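You operate a simulated robot arm through the tools that you are given. There is no shell and no other tool.

The job below is to be done with a simulated robot arm. You get a single attempt, and the scene is never put back.

Task
Fill the seed tray, push it under the lamp and set the lamp middle.
Fine: one sprouted potato in each cell; clamp the lamp again at its middle mark.
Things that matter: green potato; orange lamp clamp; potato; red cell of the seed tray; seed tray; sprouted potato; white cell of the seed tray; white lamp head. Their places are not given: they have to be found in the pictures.

It is judged by the outcome, as a careful person would: the job done as asked, and still so three seconds after it is handed in. It fails if anything else is knocked over, pushed out of place, dropped, spilled or broken.

Robot
A 7-joint arm with a three-finger gripper, fixed in place. Base frame: the origin is at the foot of the arm, x ahead of it, y to its left, z up. Readings come in m, degrees, newtons and seconds.
Its first joint turns from -166.0 to 166.0 degrees. Payload 2.69 kg.
Tool frame: the origin (TCP) lies between the finger pads and is the grasp point; the fingertips stand 0.03 m ahead of it; z points along the fingers, y is the line along which they close. The gripper opens to 0.128 m. The gripper's body begins 0.117 m behind the TCP.
Orientation is told as [roll, pitch, yaw] about the base's x, y, z axes, in that order, counted from this pose: with the fingers straight down and closing along the base's y, the tool's x points along the base's -x, its y along +y and its z along -z.

Tools
- The arm moves only by the tool step_arm. Its arguments are lists of equal length, an entry for each row: "rot": the turn, a rotation vector about the base's x, y, z in degrees, a list of three; "xyz": the shift along the base's x, y, z in mm, a list of three; "fingers": the gripper command, from -1 (shut) to 1 (fully open), values between in proportion. In form: {"rot": [[wx, wy, wz], ...], "xyz": [[dx, dy, dz], ...], "fingers": [fingers, ...]}. A call has 1 to 20 rows; each row shifts and turns the commanded pose from where the row before left it. Each row takes 0.2 s and may step no farther than 0.05 m and 8.6 degrees from the row before; otherwise, or with a gripper value out of range, the whole call is refused. A pose out of reach is approached as far as the arm can. The call stops where the force on the tool passes 40 N (or 10 N more than at its start, if that is more) or the arm is blocked; 0.2 s more then pass. The fingers move at their own pace and stop on an object; they squeeze with about 37 N. The grip force told is the motor's: it shows also when the fingers shut on nothing. Time passes only in rows, and 0.2 s behind the last, so rows that do not move let the fingers close. It gives the time, the measured TCP pose, the force on the tool (base axes), the opening and the grip force at its end, in the units of the frame above (readings bear some noise), with the torque about the TCP (base axes, N m) and any sound that the robot's microphone picked up.
- Cameras (640 x 400 px; columns grow to the right, rows downward): "scene" is fixed at [0.4083, 0.6607, 1.4395]; the picture's right is [-0.76, -0.65, 0.00], its down [-0.50, 0.58, -0.64] and it looks along [0.42, -0.49, -0.77] (base axes); focal length 214 px, centre (320, 200). "wrist" rides on the gripper at [0.058, 0.054, -0.131] in the tool frame; the picture's right is [-0.68, 0.74, 0.00], its down [-0.62, -0.57, -0.55] and it looks along [-0.40, -0.37, 0.84] (tool axes); focal length 234 px, centre (320, 200).
- camera(camera): a new picture of that camera. The clock stands still meanwhile.
- slide_trunk(by): slides the trunk up (or, below 0, down) by that many m; the arm rides with it, the base frame stays. It gives what a move gives, with no picture.
- measure_at(camera, pixels): there is no depth. For up to 12 entries [column, row, z] of the newest picture of that camera ("zoom" is the newest enlarged one), the place [x, y] in the base frame at which the ray of that pixel passes the height z, good to about 0.002 m, but the place of the scene camera against the robot may be out by one fixed shift of up to 0.018 m in any direction. The clock stands still meanwhile.
- zoom(camera, box): a new picture of the part [left, top, right, bottom] of that camera's present view, enlarged. The clock stands still meanwhile.
- job_done(): hands the job in; it is judged then, once.

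Open the gripper and draw the arm clear of the work before you hand the job in, unless the task says otherwise.

The tools are called after ">>>" as a command line: name --argument value ..., lists and objects as JSON in quotes. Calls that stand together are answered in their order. step_arm: Moves the arm, as the interface text tells. Its arguments: {"type":"object","properties":{"rot":{"type":"array"},"xyz":{"type":"array"},"fingers":{"type":"array"}},"required":["rot","xyz","fingers"]} The other tools are called the same way: slide_trunk (by) slides the trunk up or down; camera (camera) takes a picture; measure_at (camera, pixels) gives the place at which the rays of pixels pass given heights; zoom (camera, box) takes an enlarged picture of a part of a camera's view; job_done () hands the job in.

At the start:

```text
t: 0.0
ee_pos: [0.5915, 0.025, 1.3128]
ee_rot: [0.0, -0.1, 0.1]
force: [-0.1, 0.5, -0.7]
wrist_torque: [0.0, 0.02, -0.02]
finger_gap: 0.1281
grip_force: 0.0
trunk travel left (down, up): [-0.15, 0.2]
```

scene: 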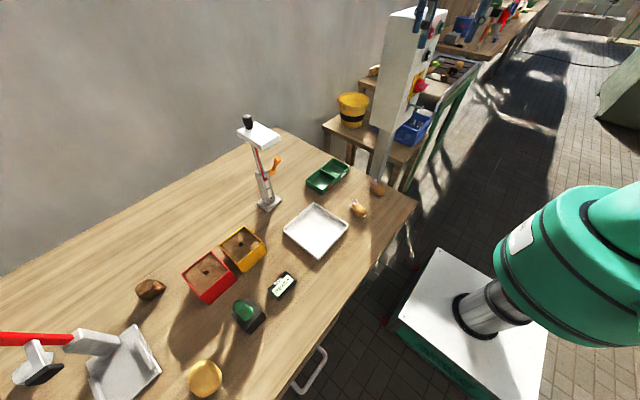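
wrist: 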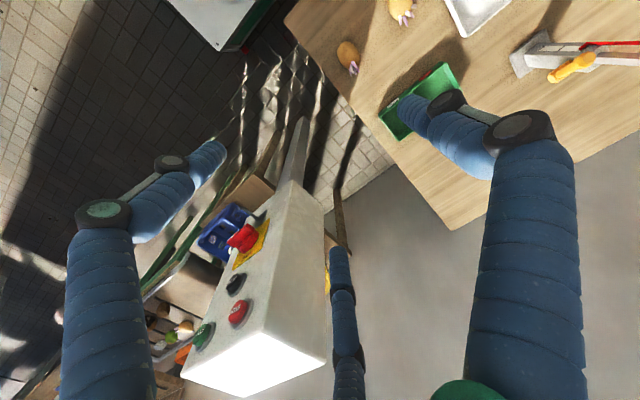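

The first scene picture shows a table with a lamp at about (262,165), a green tray at (328,176), a white tray at (316,231), and potatoes near (358,208) and (377,188). I zoom in on these parts to tell the things apart.

>>> zoom --camera "scene" --box '[230, 100, 430, 225]'

>>> zoom --camera "scene" --box '[120, 210, 320, 335]'

>>> zoom --camera "scene" --box '[0, 270, 260, 400]'

```text
3.20 times, centred on (330, 162) of scene
```

zoom: 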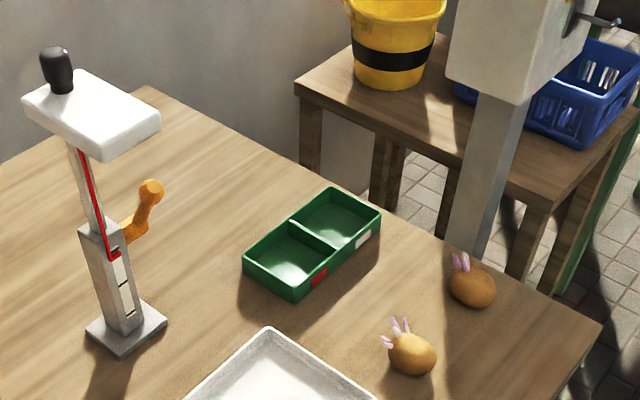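

```text
3.20 times, centred on (220, 272) of scene
```

zoom: 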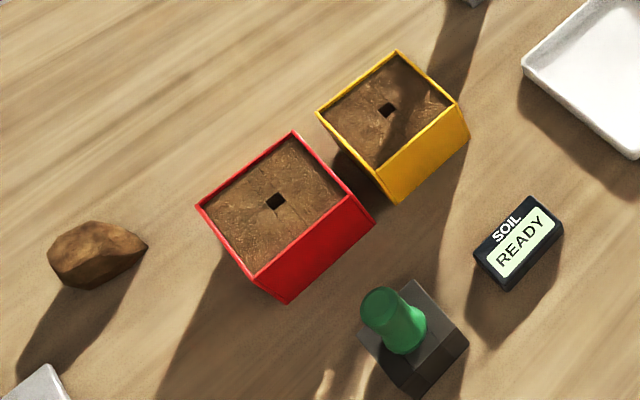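

```text
2.46 times, centred on (130, 335) of scene
```

zoom: 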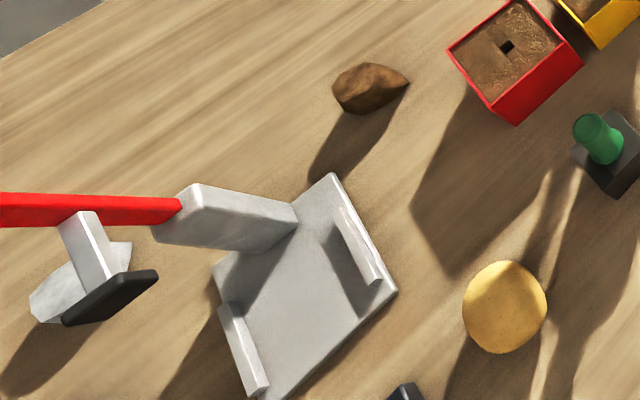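

The green tray has a red tag and a white tag, one per cell, and the two potatoes nearby carry pinkish sprouts. I zoom closer on the lamp, the tray and the potatoes.

>>> zoom --camera "scene" --box '[340, 175, 400, 225]'

>>> zoom --camera "scene" --box '[230, 105, 310, 215]'

>>> zoom --camera "scene" --box '[280, 150, 360, 270]'

>>> zoom --camera "wrist" --box '[310, 0, 640, 200]'

>>> zoom --camera "scene" --box '[330, 50, 480, 160]'

```text
8.00 times, centred on (370, 200) of scene
```

zoom: 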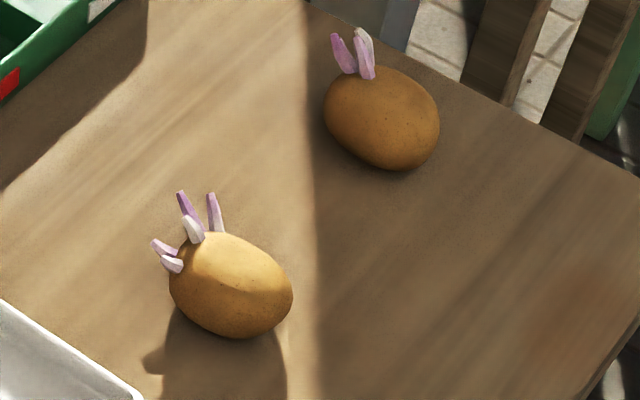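

```text
3.64 times, centred on (270, 160) of scene
```

zoom: 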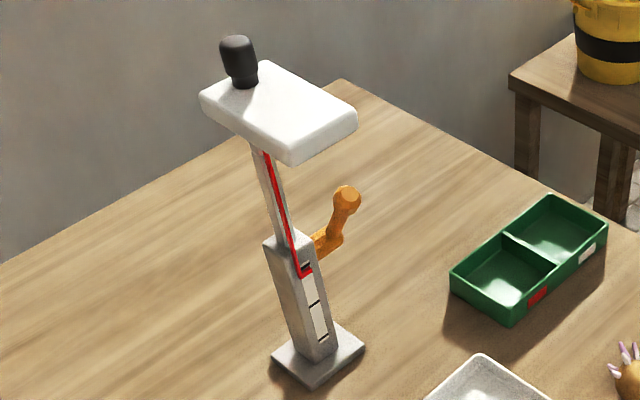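

```text
3.33 times, centred on (320, 210) of scene
```

zoom: 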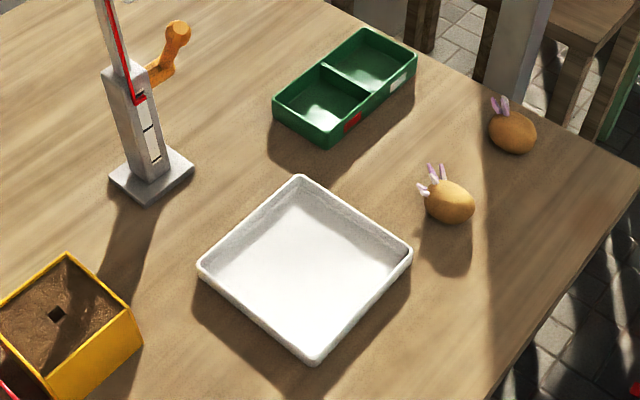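

```text
1.94 times, centred on (475, 100) of wrist
```

zoom: 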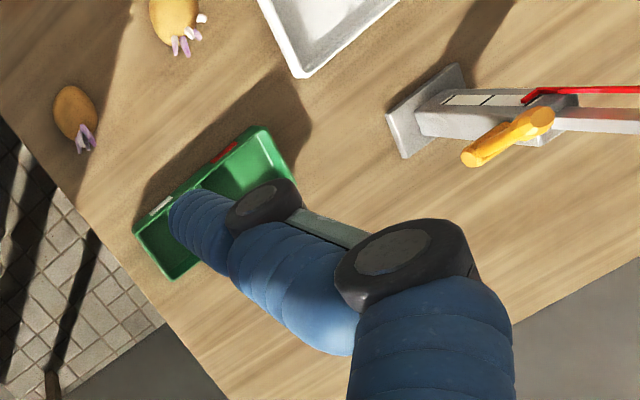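

```text
3.64 times, centred on (405, 105) of scene
```

zoom: 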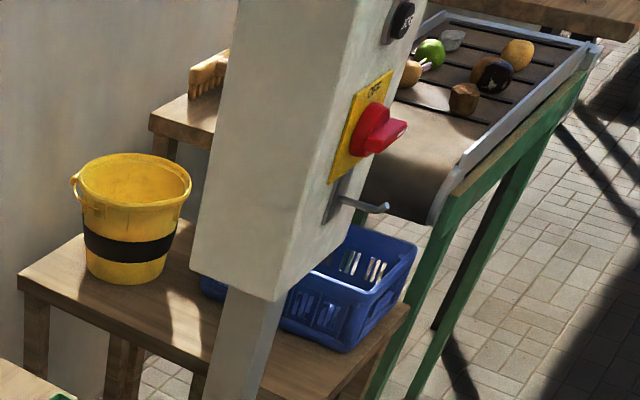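

The lamp has a red pointer beside a marked white strip and is at its top mark, with the orange clamp lever at the side. I triangulate the table height by measuring matching points (lamp base corner, tray corner, potatoes) in both cameras at several heights.

>>> measure_at --camera "scene" --pixels '[[282, 201, 0.7], [282, 201, 0.8], [282, 201, 0.9], [314, 203.4, 0.7], [314, 203.4, 0.8], [314, 203.4, 0.9], [358.5, 210, 0.7], [358.5, 210, 0.8], [358.5, 210, 0.9], [377.5, 189, 0.7], [377.5, 189, 0.8], [377.5, 189, 0.9]]'

>>> measure_at --camera "wrist" --pixels '[[510, 57.7, 0.7], [510, 57.7, 0.8], [510, 57.7, 0.9], [463.6, 38.7, 0.7], [463.6, 38.7, 0.8], [463.6, 38.7, 0.9], [399, 8, 0.7], [399, 8, 0.8], [399, 8, 0.9], [348, 56, 0.7], [348, 56, 0.8], [348, 56, 0.9]]'

```text
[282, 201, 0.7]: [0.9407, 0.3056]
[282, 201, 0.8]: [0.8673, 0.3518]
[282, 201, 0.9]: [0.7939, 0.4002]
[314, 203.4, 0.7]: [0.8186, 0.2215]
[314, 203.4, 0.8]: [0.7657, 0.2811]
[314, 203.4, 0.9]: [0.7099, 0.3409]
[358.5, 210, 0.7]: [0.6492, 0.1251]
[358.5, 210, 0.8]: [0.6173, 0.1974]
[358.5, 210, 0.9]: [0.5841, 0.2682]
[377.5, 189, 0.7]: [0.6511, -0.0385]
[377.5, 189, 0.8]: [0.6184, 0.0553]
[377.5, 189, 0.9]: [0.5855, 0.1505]
```

```text
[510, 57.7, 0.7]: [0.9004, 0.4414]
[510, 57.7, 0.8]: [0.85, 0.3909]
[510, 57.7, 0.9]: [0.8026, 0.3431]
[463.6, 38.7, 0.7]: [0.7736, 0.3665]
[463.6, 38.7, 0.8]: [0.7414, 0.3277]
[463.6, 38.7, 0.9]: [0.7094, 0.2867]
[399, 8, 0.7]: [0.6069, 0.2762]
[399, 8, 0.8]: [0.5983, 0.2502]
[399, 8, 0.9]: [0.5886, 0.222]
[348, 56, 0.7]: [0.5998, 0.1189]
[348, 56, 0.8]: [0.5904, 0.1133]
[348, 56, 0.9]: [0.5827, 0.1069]
```

The two views cross at about z 0.84–0.85, so the table top is near 0.82–0.83. I now locate the white switch pillar behind the table and the table edges so that I can keep clear of them.

>>> measure_at --camera "scene" --pixels '[[383, 131, 0.8], [383, 131, 1.0], [383, 131, 1.2], [403, 12, 1.0], [403, 12, 1.2], [403, 12, 1.4], [416, 200, 0.83], [271, 128, 0.83]]'

>>> measure_at --camera "wrist" --pixels '[[278, 185, 0.8], [278, 185, 1.0], [278, 185, 1.2], [250, 335, 0.8], [250, 335, 1.0], [250, 335, 1.2], [284, 20, 0.83], [453, 230, 0.83]]'

>>> camera --camera "wrist"

```text
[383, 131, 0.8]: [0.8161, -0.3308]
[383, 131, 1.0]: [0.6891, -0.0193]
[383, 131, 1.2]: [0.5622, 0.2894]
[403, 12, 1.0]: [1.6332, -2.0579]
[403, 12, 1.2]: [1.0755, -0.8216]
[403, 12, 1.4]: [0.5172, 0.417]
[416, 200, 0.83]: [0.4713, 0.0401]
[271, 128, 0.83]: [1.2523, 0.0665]
```

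```text
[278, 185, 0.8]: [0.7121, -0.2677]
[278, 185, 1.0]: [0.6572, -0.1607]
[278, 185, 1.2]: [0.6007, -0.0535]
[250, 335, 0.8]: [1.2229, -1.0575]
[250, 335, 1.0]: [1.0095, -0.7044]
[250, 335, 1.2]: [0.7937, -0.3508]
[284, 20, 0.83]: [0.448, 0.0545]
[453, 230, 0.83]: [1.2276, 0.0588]
```

```text
taken
```

wrist: 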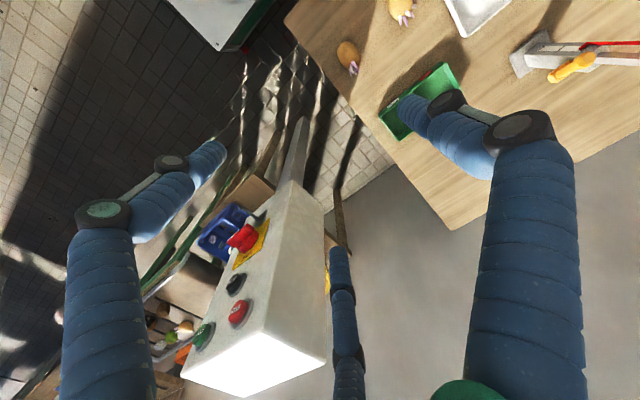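

The table's right edge runs near y 0.05, from x 0.45 to 1.23, and the pillar stands near (0.7–0.8, -0.25), off the table. I shut and reopen the gripper in free space to learn how the fingers look from the wrist camera.

>>> step_arm --rot '[[0, 0, 0], [0, 0, 0], [0, 0, 0]]' --xyz '[[0, 0, 0], [0, 0, 0], [0, 0, 0]]' --fingers '[-1, -1, -1]'

>>> camera --camera "wrist"

>>> zoom --camera "scene" --box '[340, 0, 540, 125]'

```text
t: 0.8
ee_pos: [0.592, 0.0253, 1.3136]
ee_rot: [0.0, 0.0, 0.0]
force: [-0.7, 0.7, 0.2]
wrist_torque: [-0.03, 0.0, -0.02]
finger_gap: 0.0021
grip_force: 31.6
trunk travel left (down, up): [-0.15, 0.2]
```

```text
taken
```

wrist: 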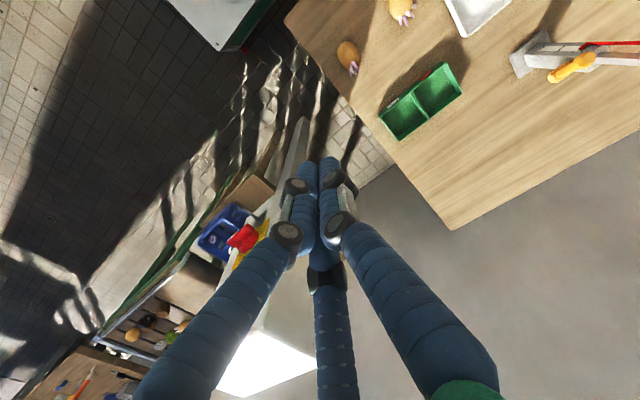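

```text
3.20 times, centred on (440, 62) of scene
```

zoom: 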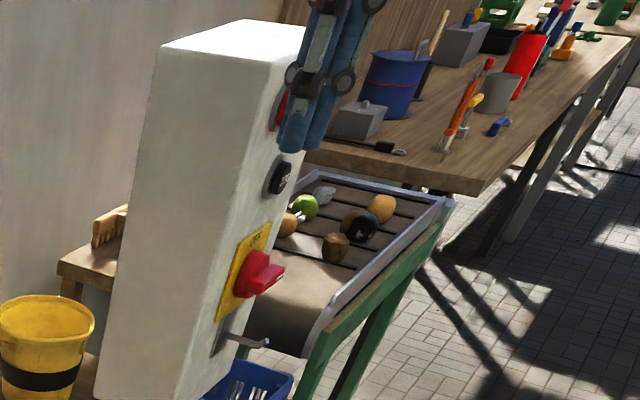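

The wrist picture shows a jointed gripper whose fingertips meet near (325,165) when shut, which fits the stated tool frame. I reopen it and move left, to about (0.60, 0.35), to look down on the tray, potatoes and lamp from closer.

>>> step_arm --rot '[[0, 0, 0], [0, 0, 0], [0, 0, 0], [0, 0, 0], [0, 0, 0], [0, 0, 0], [0, 0, 0], [0, 0, 0], [0, 0, 0], [0, 0, 0]]' --xyz '[[0, 30, 0], [0, 40, 0], [0, 40, 0], [0, 40, 0], [0, 40, 0], [0, 40, 0], [0, 40, 0], [0, 40, 0], [0, 20, 0], [0, 0, 0]]' --fingers '[1, 1, 1, 1, 1, 1, 1, 1, 1, 1]'

>>> camera --camera "wrist"

>>> camera --camera "scene"

```text
t: 3.0
ee_pos: [0.592, 0.3548, 1.3135]
ee_rot: [0.0, 0.0, 0.0]
force: [-0.3, 0.6, 0.3]
wrist_torque: [-0.02, 0.0, 0.03]
finger_gap: 0.1281
grip_force: 0.0
trunk travel left (down, up): [-0.15, 0.2]
```

```text
taken
```

wrist: 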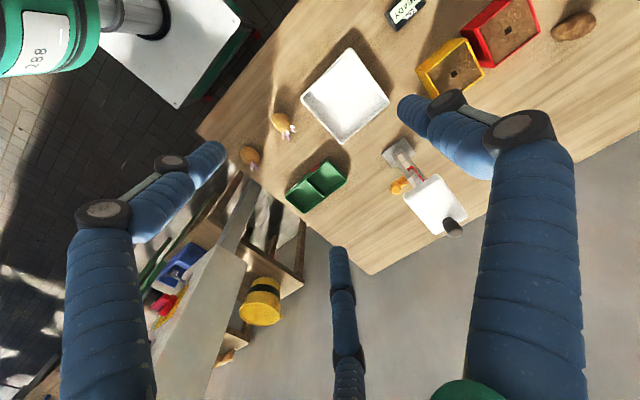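

```text
taken
```

scene: 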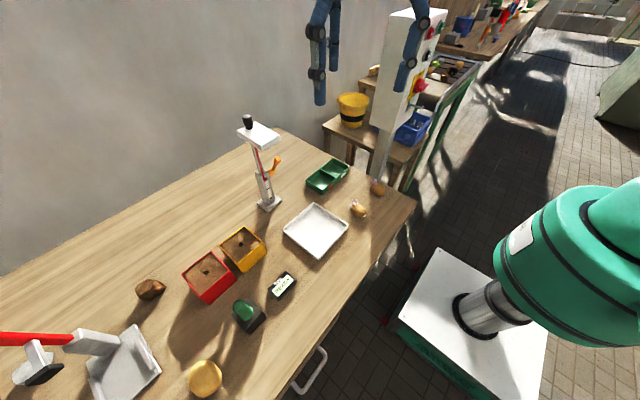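

The wrist picture now shows the tray at (317,186), sprouted potatoes at (283,124) and (250,156), and the lamp with its white head at (435,205). I enlarge this area for accurate pixel positions.

>>> zoom --camera "wrist" --box '[230, 90, 390, 220]'

>>> zoom --camera "wrist" --box '[370, 120, 490, 250]'

```text
3.08 times, centred on (310, 155) of wrist
```

zoom: 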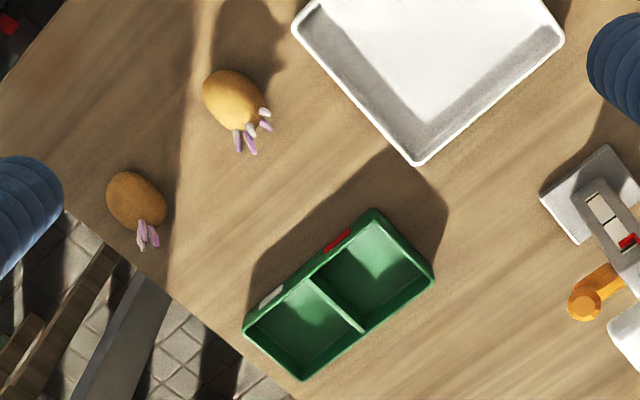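

```text
3.08 times, centred on (430, 185) of wrist
```

zoom: 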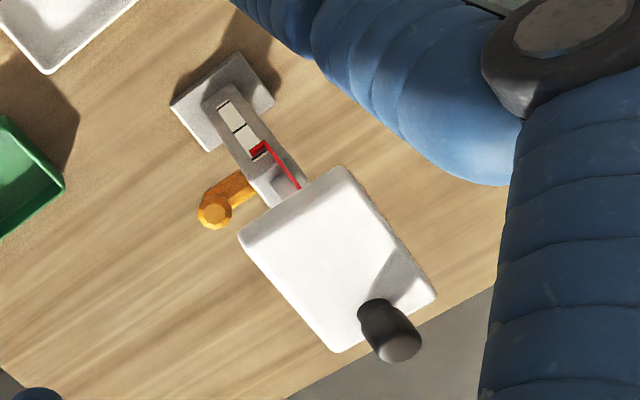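

The zooms show the lamp's pointer at the top end of a three-mark strip, the orange lever on one side and a black knob on the white head. I measure the lamp and tray points at several heights from this second viewpoint.

>>> measure_at --camera "wrist" --pixels '[[381.3, 154.2, 0.8], [381.3, 154.2, 0.85], [303.5, 213.4, 0.8], [303.5, 213.4, 0.85], [285, 197.9, 0.8], [285, 197.9, 0.85], [327.2, 158.2, 0.85], [347, 178.4, 0.85], [284, 122, 0.8], [284, 122, 0.85], [252, 155, 0.8], [252, 155, 0.85]]'

>>> measure_at --camera "zoom" --pixels '[[170, 105, 0.84], [240, 52, 0.84], [275, 98, 0.84], [207, 150, 0.84], [258, 148, 1.0], [258, 148, 1.05], [215, 210, 1.0], [215, 210, 1.05], [238, 236, 1.15], [345, 168, 1.15], [437, 296, 1.15], [337, 352, 1.15]]'

```text
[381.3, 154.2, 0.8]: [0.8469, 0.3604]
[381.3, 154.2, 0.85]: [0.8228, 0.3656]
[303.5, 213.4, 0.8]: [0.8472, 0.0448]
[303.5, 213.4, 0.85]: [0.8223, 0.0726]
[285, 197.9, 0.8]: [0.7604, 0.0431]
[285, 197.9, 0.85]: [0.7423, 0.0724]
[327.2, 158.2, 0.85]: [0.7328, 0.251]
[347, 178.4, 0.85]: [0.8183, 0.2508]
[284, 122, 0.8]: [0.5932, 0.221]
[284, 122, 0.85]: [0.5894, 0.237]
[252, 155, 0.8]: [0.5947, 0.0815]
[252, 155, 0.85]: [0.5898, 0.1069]
```

```text
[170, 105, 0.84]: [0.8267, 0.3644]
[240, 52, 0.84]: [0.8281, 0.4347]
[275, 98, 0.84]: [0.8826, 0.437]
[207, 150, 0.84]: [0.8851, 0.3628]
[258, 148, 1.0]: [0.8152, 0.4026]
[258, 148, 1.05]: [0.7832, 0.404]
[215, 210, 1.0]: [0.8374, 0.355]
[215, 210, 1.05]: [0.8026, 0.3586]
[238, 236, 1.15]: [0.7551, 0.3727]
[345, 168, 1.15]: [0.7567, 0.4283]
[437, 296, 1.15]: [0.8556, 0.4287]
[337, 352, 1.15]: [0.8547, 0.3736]
```

The lamp base sits at about (0.856, 0.40) and the tray spans x 0.74–0.82, y 0.07–0.25. I tilt the tool forward 45° and move to about (0.59, 0.51, 1.13) to see the lamp's scale and clamp from the front.

>>> step_arm --rot '[[0, -7.5, 0], [0, -7.5, 0], [0, -7.5, 0], [0, -7.5, 0], [0, -7.5, 0], [0, -7.5, 0], [0, 0, 0]]' --xyz '[[0, 26, -25], [0, 26, -25], [0, 26, -30], [0, 26, -30], [0, 27, -30], [0, 27, -30], [0, 0, 0]]' --fingers '[1, 1, 1, 1, 1, 1, 1]'

>>> camera --camera "wrist"

```text
t: 4.6
ee_pos: [0.5913, 0.5136, 1.1431]
ee_rot: [0.0, -45.1, 0.1]
force: [1.3, 1.0, -0.7]
wrist_torque: [-0.04, -0.04, -0.1]
finger_gap: 0.1281
grip_force: 0.0
trunk travel left (down, up): [-0.15, 0.2]
```

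```text
taken
```

wrist: 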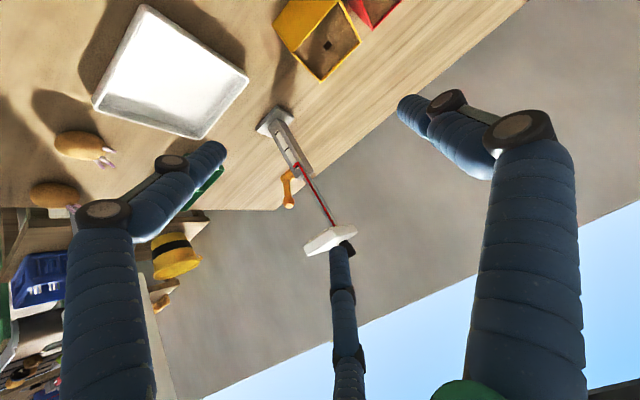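

The lamp is visible side-on with its strip, red pointer and orange lever at about (290,170). I enlarge it.

>>> zoom --camera "wrist" --box '[240, 90, 380, 270]'

>>> zoom --camera "wrist" --box '[255, 100, 325, 220]'

```text
2.22 times, centred on (310, 180) of wrist
```

zoom: 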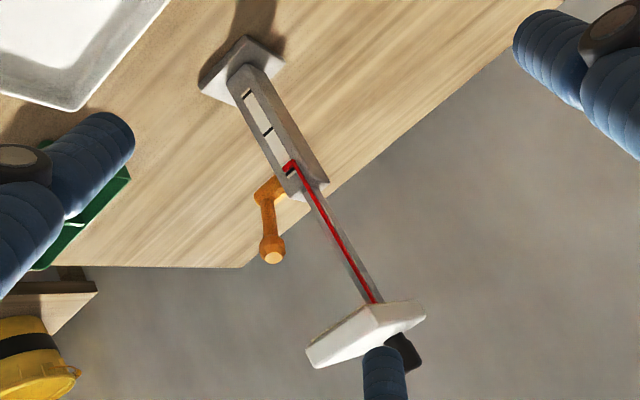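

```text
3.33 times, centred on (290, 160) of wrist
```

zoom: 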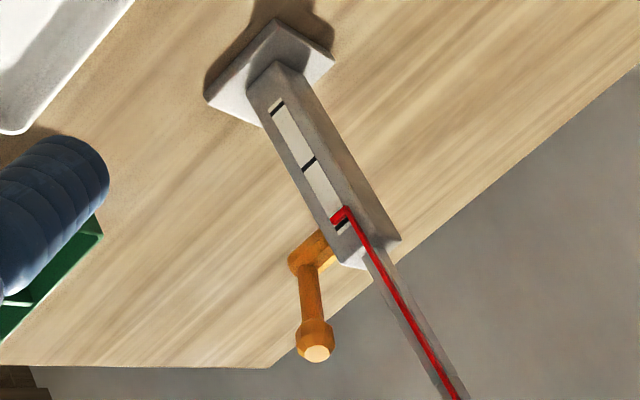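

The strip has three dark marks at zoom (276,105), (309,163) and (341,225), with the red pointer tip by the top one. I measure these, the lever ball, the stub and the base at several heights to triangulate against the previous view.

>>> measure_at --camera "zoom" --pixels '[[276, 107, 0.87], [276, 107, 0.9], [309, 163, 0.92], [309, 163, 0.95], [342, 225, 0.96], [342, 225, 1.0], [340, 215, 0.96], [340, 215, 1.0], [315, 340, 1.0], [315, 340, 1.05], [305, 258, 0.96], [305, 258, 1.0]]'

>>> measure_at --camera "wrist" --pixels '[[303, 247, 1.05], [303, 247, 1.1], [303, 247, 1.15], [357, 233, 1.05], [357, 233, 1.1], [357, 233, 1.15], [332, 215, 1.05], [332, 215, 1.1], [332, 215, 1.15]]'

```text
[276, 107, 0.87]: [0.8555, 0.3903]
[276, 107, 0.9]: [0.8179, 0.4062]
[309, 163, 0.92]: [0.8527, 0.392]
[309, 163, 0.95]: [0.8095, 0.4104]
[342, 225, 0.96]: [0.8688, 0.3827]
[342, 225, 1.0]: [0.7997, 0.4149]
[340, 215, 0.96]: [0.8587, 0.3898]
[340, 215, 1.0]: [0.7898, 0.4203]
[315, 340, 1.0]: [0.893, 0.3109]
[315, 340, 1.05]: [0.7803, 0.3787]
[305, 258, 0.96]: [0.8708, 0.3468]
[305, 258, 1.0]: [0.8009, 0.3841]
```

```text
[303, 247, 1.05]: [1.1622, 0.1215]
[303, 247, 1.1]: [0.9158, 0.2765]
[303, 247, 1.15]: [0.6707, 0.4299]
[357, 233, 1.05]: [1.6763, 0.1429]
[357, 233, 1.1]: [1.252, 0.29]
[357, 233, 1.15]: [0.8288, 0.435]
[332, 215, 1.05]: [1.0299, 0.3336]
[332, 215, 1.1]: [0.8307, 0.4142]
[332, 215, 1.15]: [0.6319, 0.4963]
```

The marks triangulate to z about 0.888, 0.936 and 0.982 with the pointer at about 0.976, and the lever runs from its pivot near (0.85, 0.358, 0.972) up to a ball near (0.8125, 0.358, 1.036). I measure base corners and tray points in this view to fix the table height.

>>> measure_at --camera "zoom" --pixels '[[205, 98, 0.82], [205, 98, 0.84], [205, 98, 0.86], [335, 60, 0.82], [335, 60, 0.84], [275, 18, 0.84], [262, 128, 0.84]]'

>>> measure_at --camera "wrist" --pixels '[[94, 98, 0.83], [94, 98, 0.85], [143, 5, 0.85], [249, 79, 0.85], [203, 138, 0.85], [78, 145, 0.83], [78, 145, 0.86], [56, 195, 0.83], [56, 195, 0.86]]'

```text
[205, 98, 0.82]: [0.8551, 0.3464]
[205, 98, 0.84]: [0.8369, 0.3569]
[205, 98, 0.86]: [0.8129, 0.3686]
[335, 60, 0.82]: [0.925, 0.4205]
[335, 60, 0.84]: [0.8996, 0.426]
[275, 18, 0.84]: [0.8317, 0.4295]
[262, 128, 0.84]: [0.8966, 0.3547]
```

```text
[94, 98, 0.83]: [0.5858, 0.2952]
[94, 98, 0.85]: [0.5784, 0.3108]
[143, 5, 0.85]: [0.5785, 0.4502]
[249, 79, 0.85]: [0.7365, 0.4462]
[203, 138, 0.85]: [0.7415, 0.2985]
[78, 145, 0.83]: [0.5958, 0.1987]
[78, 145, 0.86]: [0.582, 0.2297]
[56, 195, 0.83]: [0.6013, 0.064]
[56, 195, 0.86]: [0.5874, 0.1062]
```

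The base plate's top triangulates to z about 0.856, so I want closer pictures before touching anything. I return the tool to vertical and move to about (0.50, 0.25, 1.10) to view the two potatoes from near.

>>> step_arm --rot '[[0, 6.44, 0], [0, 6.44, 0], [0, 6.44, 0], [0, 6.44, 0], [0, 6.44, 0], [0, 6.44, 0], [0, 6.44, 0], [0, 0, 0]]' --xyz '[[-13, -37, 5], [-13, -38, -5], [-13, -38, -8], [-13, -38, -9], [-13, -38, -9], [-13, -37, -9], [-13, -37, -8], [0, 0, 0]]' --fingers '[1, 1, 1, 1, 1, 1, 1, 1]'

>>> camera --camera "wrist"

```text
t: 6.4
ee_pos: [0.5019, 0.2493, 1.1005]
ee_rot: [0.0, 0.1, 0.1]
force: [1.1, 0.4, 0.0]
wrist_torque: [0.06, 0.05, 0.01]
finger_gap: 0.1279
grip_force: 0.1
trunk travel left (down, up): [-0.15, 0.2]
```

```text
taken
```

wrist: 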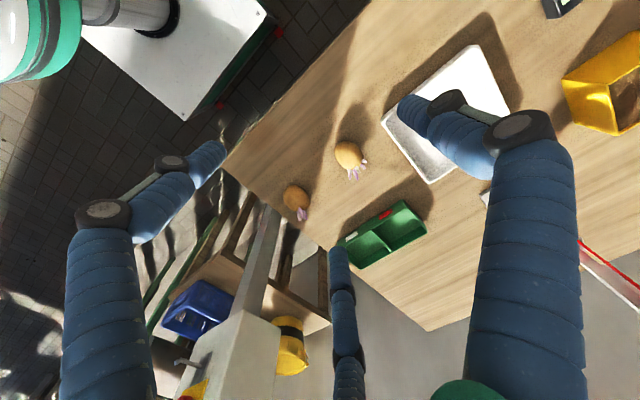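

Potatoes are now at about (349,155) and (296,198), and the tray at (385,235). I enlarge the region.

>>> zoom --camera "wrist" --box '[260, 125, 390, 225]'

>>> measure_at --camera "zoom" --pixels '[[320, 200, 0.85]]'

```text
4.00 times, centred on (325, 175) of wrist
```

zoom: 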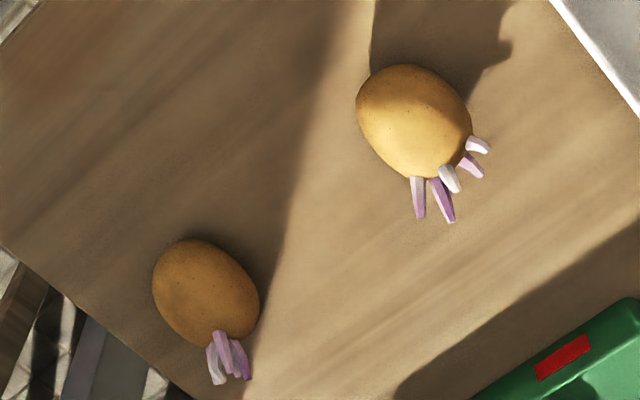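

```text
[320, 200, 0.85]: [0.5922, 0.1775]
```

The sprouts of both potatoes point toward +x, so closing along y should miss them. I measure the potato outlines and the table edges in this view.

>>> measure_at --camera "zoom" --pixels '[[413, 121, 0.86], [413, 121, 0.87], [372, 82, 0.86], [455, 162, 0.86], [455, 85, 0.86], [375, 155, 0.86], [206, 293, 0.86], [170, 255, 0.86], [240, 335, 0.86], [245, 268, 0.86], [165, 318, 0.86]]'

>>> measure_at --camera "wrist" --pixels '[[224, 174, 0.84], [297, 85, 0.84], [370, 0, 0.84], [268, 207, 0.84], [427, 331, 0.84], [434, 184, 0.86], [381, 121, 0.86], [337, 243, 0.86], [405, 200, 0.86], [428, 229, 0.86]]'

```text
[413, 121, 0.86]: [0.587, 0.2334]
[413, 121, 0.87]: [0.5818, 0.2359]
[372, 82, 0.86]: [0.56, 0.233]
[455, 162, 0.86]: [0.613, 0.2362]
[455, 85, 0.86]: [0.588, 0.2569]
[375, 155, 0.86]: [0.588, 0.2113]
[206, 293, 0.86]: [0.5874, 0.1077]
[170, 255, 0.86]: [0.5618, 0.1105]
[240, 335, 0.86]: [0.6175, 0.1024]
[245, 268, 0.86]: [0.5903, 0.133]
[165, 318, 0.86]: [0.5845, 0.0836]
```

```text
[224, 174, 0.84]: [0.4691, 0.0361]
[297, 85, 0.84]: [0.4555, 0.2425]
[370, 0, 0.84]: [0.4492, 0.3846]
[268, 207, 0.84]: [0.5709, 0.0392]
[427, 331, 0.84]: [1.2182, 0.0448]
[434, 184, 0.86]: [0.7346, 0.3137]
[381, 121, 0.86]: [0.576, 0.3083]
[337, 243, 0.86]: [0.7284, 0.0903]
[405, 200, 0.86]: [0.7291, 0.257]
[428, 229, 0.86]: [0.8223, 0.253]
```

Potato 1 is centred at about (0.587, 0.234) and potato 2 at (0.588, 0.108), and the table below the tool at (0.50, 0.25) is bare. I shut the gripper and lower it toward the bare table to find its height by touch.

>>> step_arm --rot '[[0, 0, 0], [0, 0, 0], [0, 0, 0], [0, 0, 0], [0, 0, 0], [0, 0, 0], [0, 0, 0], [0, 0, 0]]' --xyz '[[0, 0, -20], [0, 0, -40], [0, 0, -40], [0, 0, -40], [0, 0, -40], [0, 0, -20], [0, 0, 0], [0, 0, 0]]' --fingers '[-1, -1, -1, -1, -1, -1, -1, -1]'

>>> step_arm --rot '[[0, 0, 0], [0, 0, 0], [0, 0, 0], [0, 0, 0], [0, 0, 0], [0, 0, 0], [0, 0, 0], [0, 0, 0], [0, 0, 0], [0, 0, 0], [0, 0, 0], [0, 0, 0]]' --xyz '[[0, 0, -3], [0, 0, -3], [0, 0, -3], [0, 0, -3], [0, 0, -3], [0, 0, -3], [0, 0, -3], [0, 0, -3], [0, 0, -3], [0, 0, -3], [0, 0, -3], [0, 0, -3]]' --fingers '[-1, -1, -1, -1, -1, -1, -1, -1, -1, -1, -1, -1]'

```text
t: 8.2
ee_pos: [0.5014, 0.2501, 0.9004]
ee_rot: [-0.1, 0.1, 0.0]
force: [-0.2, -0.2, 0.8]
wrist_torque: [0.0, -0.02, 0.02]
finger_gap: 0.0021
grip_force: 31.7
trunk travel left (down, up): [-0.15, 0.2]
```

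```text
t: 10.2
ee_pos: [0.5011, 0.2482, 0.8765]
ee_rot: [0.1, -0.1, 0.0]
force: [-10.6, -6.8, 26.9]
wrist_torque: [-0.31, 0.36, -0.11]
finger_gap: 0.0021
grip_force: 31.3
trunk travel left (down, up): [-0.15, 0.2]
stopped in row 10: the force on the tool passed its limit at 47 N (the readings are from after the stop); the commanded pose is now the measured one
```

Contact came at TCP z about 0.8765, so the table top is at about z 0.847. I lift off and test whether the picture's third finger is solid by lowering the open gripper just off the front table edge (x about 0.425), where only that finger would be over the table.

>>> step_arm --rot '[[0, 0, 0], [0, 0, 0], [0, 0, 0], [0, 0, 0], [0, 0, 0], [0, 0, 0], [0, 0, 0]]' --xyz '[[0, 0, 15], [0, 0, 35], [-26, 0, 0], [-26, 0, 0], [-26, 0, 0], [0, 0, 0], [0, 0, 0]]' --fingers '[-1, -1, -1, 1, 1, 1, 1]'

>>> camera --camera "wrist"

```text
t: 11.8
ee_pos: [0.4232, 0.2497, 0.9248]
ee_rot: [0.1, 0.0, 0.0]
force: [-0.7, 0.1, 0.4]
wrist_torque: [0.02, 0.01, 0.02]
finger_gap: 0.128
grip_force: 0.1
trunk travel left (down, up): [-0.15, 0.2]
```

```text
taken
```

wrist: 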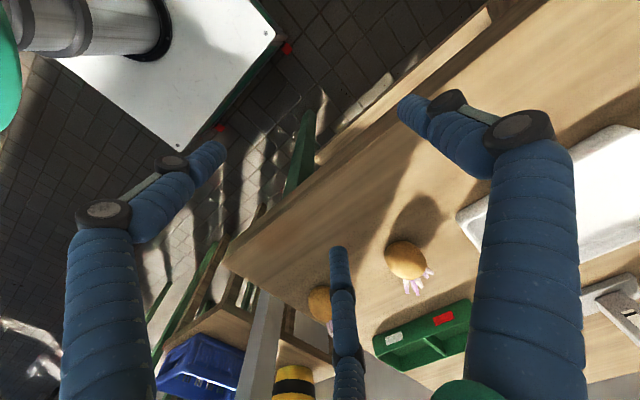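

The edge line runs from (225,260) to (530,0). I measure where the edge lies at table height near my finger positions before lowering.

>>> measure_at --camera "wrist" --pixels '[[225, 258, 0.847], [315, 182, 0.847], [380, 127, 0.847], [440, 75, 0.847], [500, 22, 0.847]]'

```text
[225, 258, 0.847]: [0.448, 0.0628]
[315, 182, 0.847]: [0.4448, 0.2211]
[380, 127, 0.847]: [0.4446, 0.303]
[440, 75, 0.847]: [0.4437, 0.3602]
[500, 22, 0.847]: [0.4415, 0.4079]
```

The front edge is at x about 0.4445, so fingers at x 0.418 ± 0.008 clear it while the pictured third finger (x about 0.473) would be over the table. I lower slowly to tip height 0.83 and watch the force.

>>> step_arm --rot '[[0, 0, 0], [0, 0, 0], [0, 0, 0], [0, 0, 0], [0, 0, 0], [0, 0, 0], [0, 0, 0], [0, 0, 0], [0, 0, 0], [0, 0, 0], [0, 0, 0], [0, 0, 0]]' --xyz '[[-5, 0, -10], [0, 0, -15], [0, 0, -10], [0, 0, -5], [0, 0, -4], [0, 0, -4], [0, 0, -4], [0, 0, -4], [0, 0, -4], [0, 0, -4], [0, 0, -3], [0, 0, 0]]' --fingers '[1, 1, 1, 1, 1, 1, 1, 1, 1, 1, 1, 1]'

>>> camera --camera "wrist"

```text
t: 14.0
ee_pos: [0.4206, 0.2487, 0.8661]
ee_rot: [0.1, -0.2, -0.2]
force: [-4.7, -15.2, 24.1]
wrist_torque: [-1.18, -1.63, -1.27]
finger_gap: 0.1284
grip_force: 0.3
trunk travel left (down, up): [-0.15, 0.2]
stopped in row 10: the force on the tool passed its limit at 52 N (the readings are from after the stop); the commanded pose is now the measured one
```

```text
taken
```

wrist: 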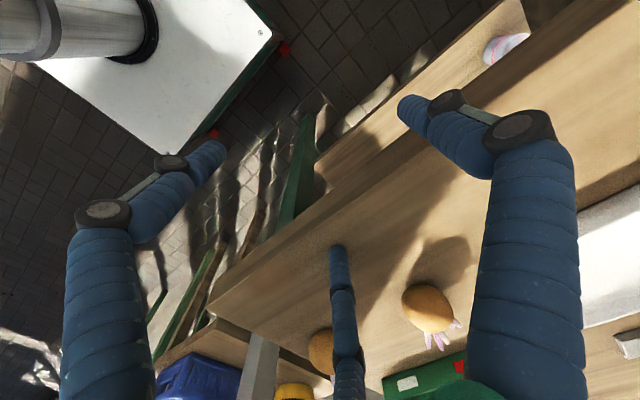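

The force and torque place the contact about 0.07 m ahead and 0.04 m to the right of the TCP, so the pictured third finger is solid: the hand really has three fingers closing concentrically (at +90°, -150°, -30° in this pose). I rise and move to (0.68, 0.25, 1.06) to inspect the tray closely.

>>> step_arm --rot '[[0, 0, 0], [0, 0, 0], [0, 0, 0], [0, 0, 0], [0, 0, 0], [0, 0, 0], [0, 0, 0], [0, 0, 0], [0, 0, 0], [0, 0, 0]]' --xyz '[[0, 0, 20], [0, 0, 40], [0, 0, 50], [0, 0, 45], [0, 0, 40], [50, 0, 0], [50, 2, 0], [50, 2, 0], [50, 0, 0], [60, 0, 0]]' --fingers '[1, 1, 1, 1, 1, 1, 1, 1, 1, 1]'

```text
refused: row 10 steps farther than a row can; nothing moved
```

Nothing moved because the last row was too long; I resend with shorter steps.

>>> step_arm --rot '[[0, 0, 0], [0, 0, 0], [0, 0, 0], [0, 0, 0], [0, 0, 0], [0, 0, 0], [0, 0, 0], [0, 0, 0], [0, 0, 0], [0, 0, 0], [0, 0, 0], [0, 0, 0]]' --xyz '[[0, 0, 20], [0, 0, 40], [0, 0, 48], [0, 0, 45], [0, 0, 40], [45, 0, 0], [45, 2, 0], [45, 2, 0], [45, 0, 0], [45, 0, 0], [34, 0, 0], [0, 0, 0]]' --fingers '[1, 1, 1, 1, 1, 1, 1, 1, 1, 1, 1, 1]'

>>> camera --camera "wrist"

>>> zoom --camera "wrist" --box '[220, 80, 420, 280]'

```text
t: 16.6
ee_pos: [0.6823, 0.254, 1.0572]
ee_rot: [0.1, -0.2, -0.2]
force: [-0.3, 0.3, -0.4]
wrist_torque: [0.03, 0.04, -0.05]
finger_gap: 0.128
grip_force: 0.0
trunk travel left (down, up): [-0.15, 0.2]
```

```text
taken
```

wrist: 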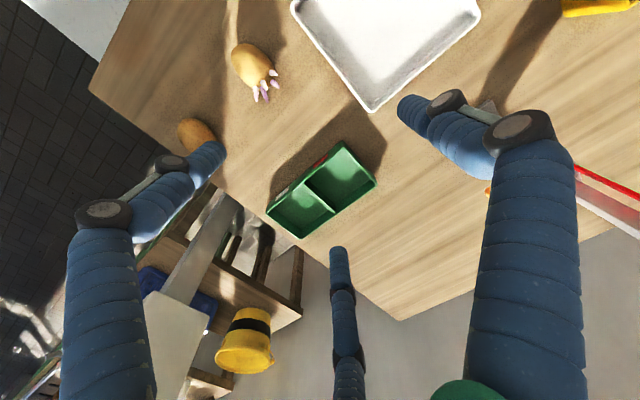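

```text
2.00 times, centred on (320, 180) of wrist
```

zoom: 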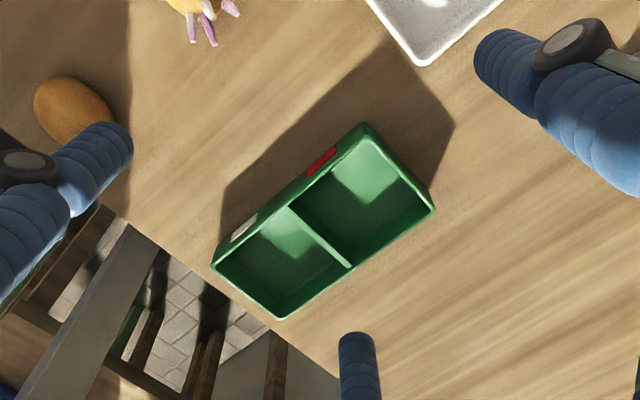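

The tray is clear here at (320,190), red-tag cell nearer the lamp side (+y) and white-tag cell nearer the right edge. I enlarge it more for exact corners.

>>> zoom --camera "wrist" --box '[256, 134, 386, 244]'

```text
3.64 times, centred on (321, 189) of wrist
```

zoom: 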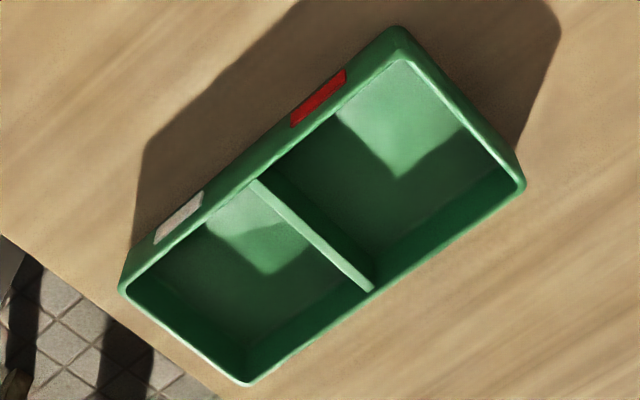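

The red tag is on the front wall of the +y cell. I measure rim corners and wall-foot corners at candidate heights.

>>> measure_at --camera "zoom" --pixels '[[397, 26, 0.847], [120, 272, 0.847], [408, 57, 0.875], [408, 57, 0.885], [525, 186, 0.875], [525, 186, 0.885], [247, 385, 0.875], [247, 385, 0.885], [121, 291, 0.875], [121, 291, 0.885], [252, 180, 0.875], [370, 290, 0.875]]'

>>> measure_at --camera "wrist" --pixels '[[189, 133, 0.87], [253, 65, 0.87], [373, 110, 0.86], [291, 8, 0.86], [479, 18, 0.86], [373, 110, 0.87], [400, 318, 0.847], [223, 188, 0.847]]'

```text
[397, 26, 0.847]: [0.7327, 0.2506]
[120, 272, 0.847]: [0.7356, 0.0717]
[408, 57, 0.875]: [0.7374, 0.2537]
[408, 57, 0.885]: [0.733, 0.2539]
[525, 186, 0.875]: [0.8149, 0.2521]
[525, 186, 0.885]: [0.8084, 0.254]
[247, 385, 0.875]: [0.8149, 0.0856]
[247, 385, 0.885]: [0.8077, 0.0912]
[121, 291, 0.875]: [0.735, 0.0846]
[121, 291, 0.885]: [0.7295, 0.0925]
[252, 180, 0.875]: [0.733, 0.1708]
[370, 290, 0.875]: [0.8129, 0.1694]
```

```text
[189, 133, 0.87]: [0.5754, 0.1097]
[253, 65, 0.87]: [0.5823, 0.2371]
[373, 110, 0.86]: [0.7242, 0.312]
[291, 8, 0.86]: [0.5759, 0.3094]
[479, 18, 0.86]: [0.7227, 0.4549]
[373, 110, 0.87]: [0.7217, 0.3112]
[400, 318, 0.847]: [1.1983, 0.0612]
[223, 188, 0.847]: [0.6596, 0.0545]
```

The tray measures about x 0.735–0.813, y 0.085–0.253 with the divider at y 0.170, and potato 1 is at about (0.582, 0.236). I go above potato 1 and turn the hand -33° so that its three fingers (57°, 177°, -63°) pass beside the sprouts.

>>> step_arm --rot '[[0, 0, -6.6], [0, 0, -6.6], [0, 0, -6.6], [0, 0, -6.6], [0, 0, -6.6], [0, 0, 0], [0, 0, 0]]' --xyz '[[-20, -3.6, -11], [-20, -3.6, -11], [-20, -3.6, -11], [-20, -3.6, -12], [-20, -3.6, -12], [0, 0, 0], [0, 0, 0]]' --fingers '[0.5, 0.5, 0.4, 0.4, 0.4, 0.4, 0.4]'

>>> camera --camera "wrist"

>>> zoom --camera "wrist" --box '[200, 100, 400, 260]'

```text
t: 18.2
ee_pos: [0.5803, 0.2357, 1.0015]
ee_rot: [0.2, -0.2, -33.1]
force: [-0.4, 0.2, -0.5]
wrist_torque: [0.01, 0.0, -0.02]
finger_gap: 0.0898
grip_force: 0.0
trunk travel left (down, up): [-0.15, 0.2]
```

```text
taken
```

wrist: 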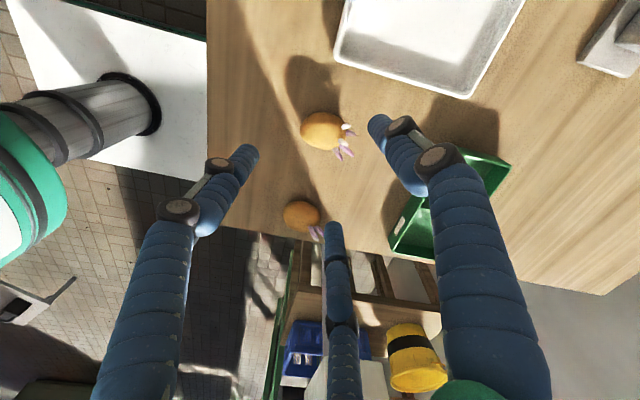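

```text
2.50 times, centred on (300, 180) of wrist
```

zoom: 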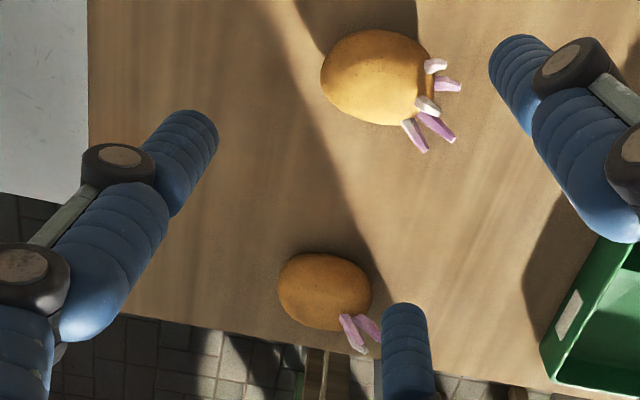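

Potato 1 now appears at zoom (374,78) between the fingers' closing directions. I measure its outline from here to refine its centre.

>>> measure_at --camera "zoom" --pixels '[[374, 78, 0.869], [321, 80, 0.869], [430, 80, 0.869], [374, 30, 0.869], [378, 125, 0.869], [324, 292, 0.869], [278, 288, 0.869], [372, 296, 0.869], [324, 253, 0.869], [324, 330, 0.869], [453, 140, 0.9], [362, 350, 0.9]]'

```text
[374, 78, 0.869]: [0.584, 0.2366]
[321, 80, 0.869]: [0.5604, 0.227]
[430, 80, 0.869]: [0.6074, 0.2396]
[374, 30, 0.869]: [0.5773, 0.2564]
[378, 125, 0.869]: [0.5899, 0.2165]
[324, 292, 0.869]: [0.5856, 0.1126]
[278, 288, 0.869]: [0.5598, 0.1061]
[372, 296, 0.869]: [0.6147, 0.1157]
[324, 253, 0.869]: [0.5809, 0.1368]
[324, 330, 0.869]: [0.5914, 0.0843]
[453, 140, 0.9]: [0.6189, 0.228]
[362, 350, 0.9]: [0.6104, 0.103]
```

Refined centres are (0.584, 0.2365) for potato 1 and (0.586, 0.112) for potato 2. I shift by (+3.5, +1) mm and lower to TCP z 0.889, then close gently around the equator.

>>> step_arm --rot '[[0, 0, 0], [0, 0, 0], [0, 0, 0], [0, 0, 0], [0, 0, 0], [0, 0, 0]]' --xyz '[[3.5, 1, -30], [0, 0, -30], [0, 0, -25], [0, 0, -15], [0, 0, -12], [0, 0, 0]]' --fingers '[0.4, 0.4, 0.4, 0.4, 0.4, 0.4]'

>>> camera --camera "wrist"

>>> zoom --camera "scene" --box '[310, 160, 420, 240]'

```text
t: 19.6
ee_pos: [0.5832, 0.2369, 0.888]
ee_rot: [0.1, -0.2, -33.2]
force: [-0.3, -0.4, -0.9]
wrist_torque: [-0.03, 0.01, 0.02]
finger_gap: 0.0895
grip_force: 0.0
trunk travel left (down, up): [-0.15, 0.2]
```

```text
taken
```

wrist: 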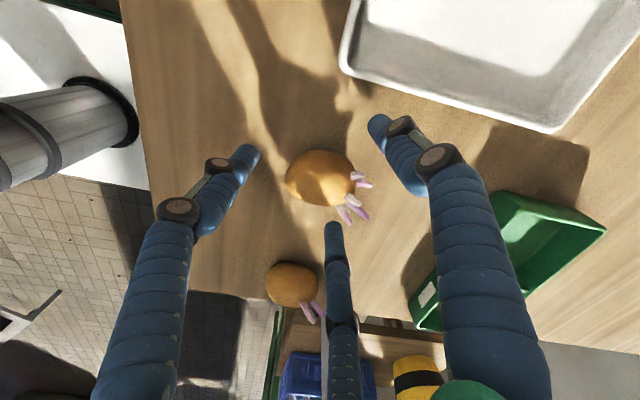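

```text
5.00 times, centred on (365, 200) of scene
```

zoom: 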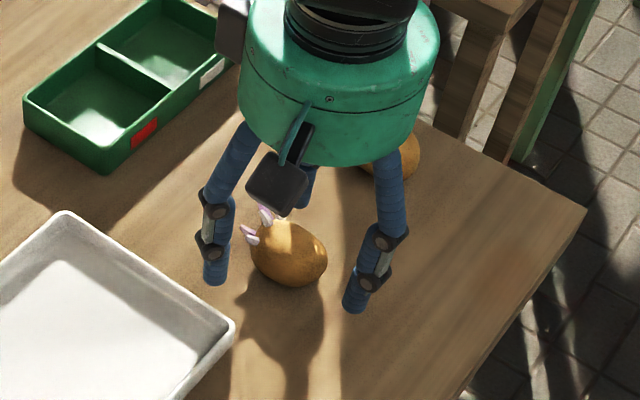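

The hand surrounds potato 1 with the sprouts between the fingers. I close step by step.

>>> step_arm --rot '[[0, 0, 0], [0, 0, 0], [0, 0, 0], [0, 0, 0], [0, 0, 0], [0, 0, 0]]' --xyz '[[0, 0, 0], [0, 0, 0], [0, 0, 0], [0, 0, 0], [0, 0, 0], [0, 0, 0]]' --fingers '[0.1, -0.1, -0.3, -0.5, -0.7, -0.7]'

>>> camera --camera "wrist"

>>> zoom --camera "scene" --box '[310, 160, 420, 240]'

```text
t: 21.0
ee_pos: [0.584, 0.2373, 0.8885]
ee_rot: [0.1, -0.1, -33.1]
force: [-0.3, 0.5, 0.2]
wrist_torque: [-0.01, -0.01, 0.01]
finger_gap: 0.0449
grip_force: 37.4
trunk travel left (down, up): [-0.15, 0.2]
```

```text
taken
```

wrist: 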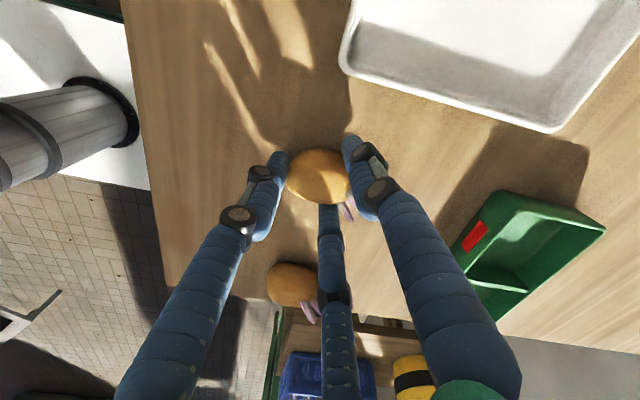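

```text
5.00 times, centred on (365, 200) of scene
```

zoom: 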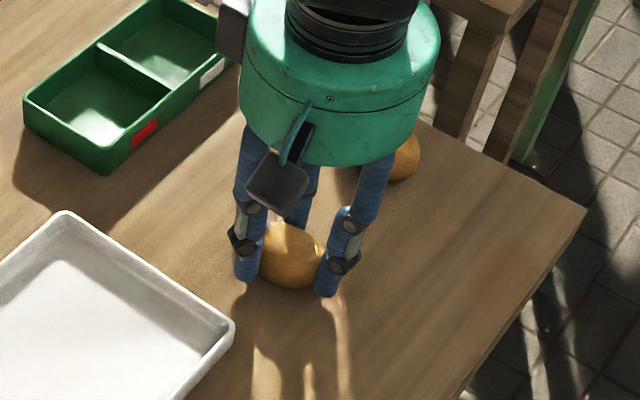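

The grip holds at gap 0.0449 m with 37 N. I lift 70 mm and check that the potato comes along.

>>> step_arm --rot '[[0, 0, 0], [0, 0, 0], [0, 0, 0], [0, 0, 0], [0, 0, 0]]' --xyz '[[0, 0, 10], [0, 0, 15], [0, 0, 20], [0, 0, 25], [0, 0, 0]]' --fingers '[-0.7, -0.7, -0.7, -0.7, -0.7]'

>>> camera --camera "wrist"

>>> zoom --camera "scene" --box '[310, 130, 430, 230]'

```text
t: 22.2
ee_pos: [0.5823, 0.2367, 0.9576]
ee_rot: [0.3, -0.1, -33.1]
force: [-1.0, -0.1, -0.4]
wrist_torque: [0.02, 0.01, 0.0]
finger_gap: 0.045
grip_force: 36.5
trunk travel left (down, up): [-0.15, 0.2]
```

```text
taken
```

wrist: 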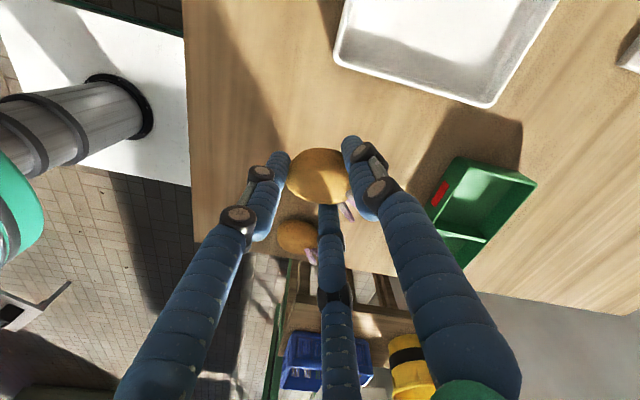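

```text
4.00 times, centred on (370, 180) of scene
```

zoom: 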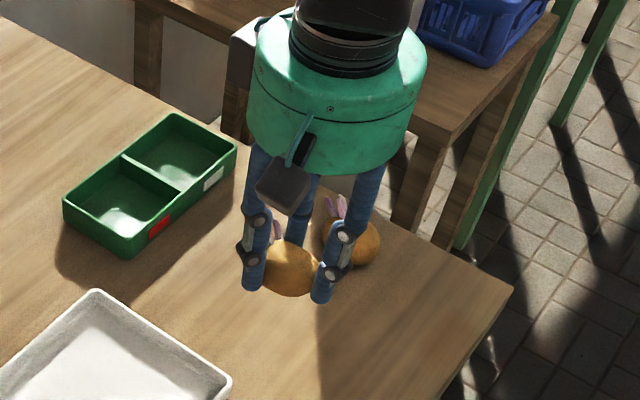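

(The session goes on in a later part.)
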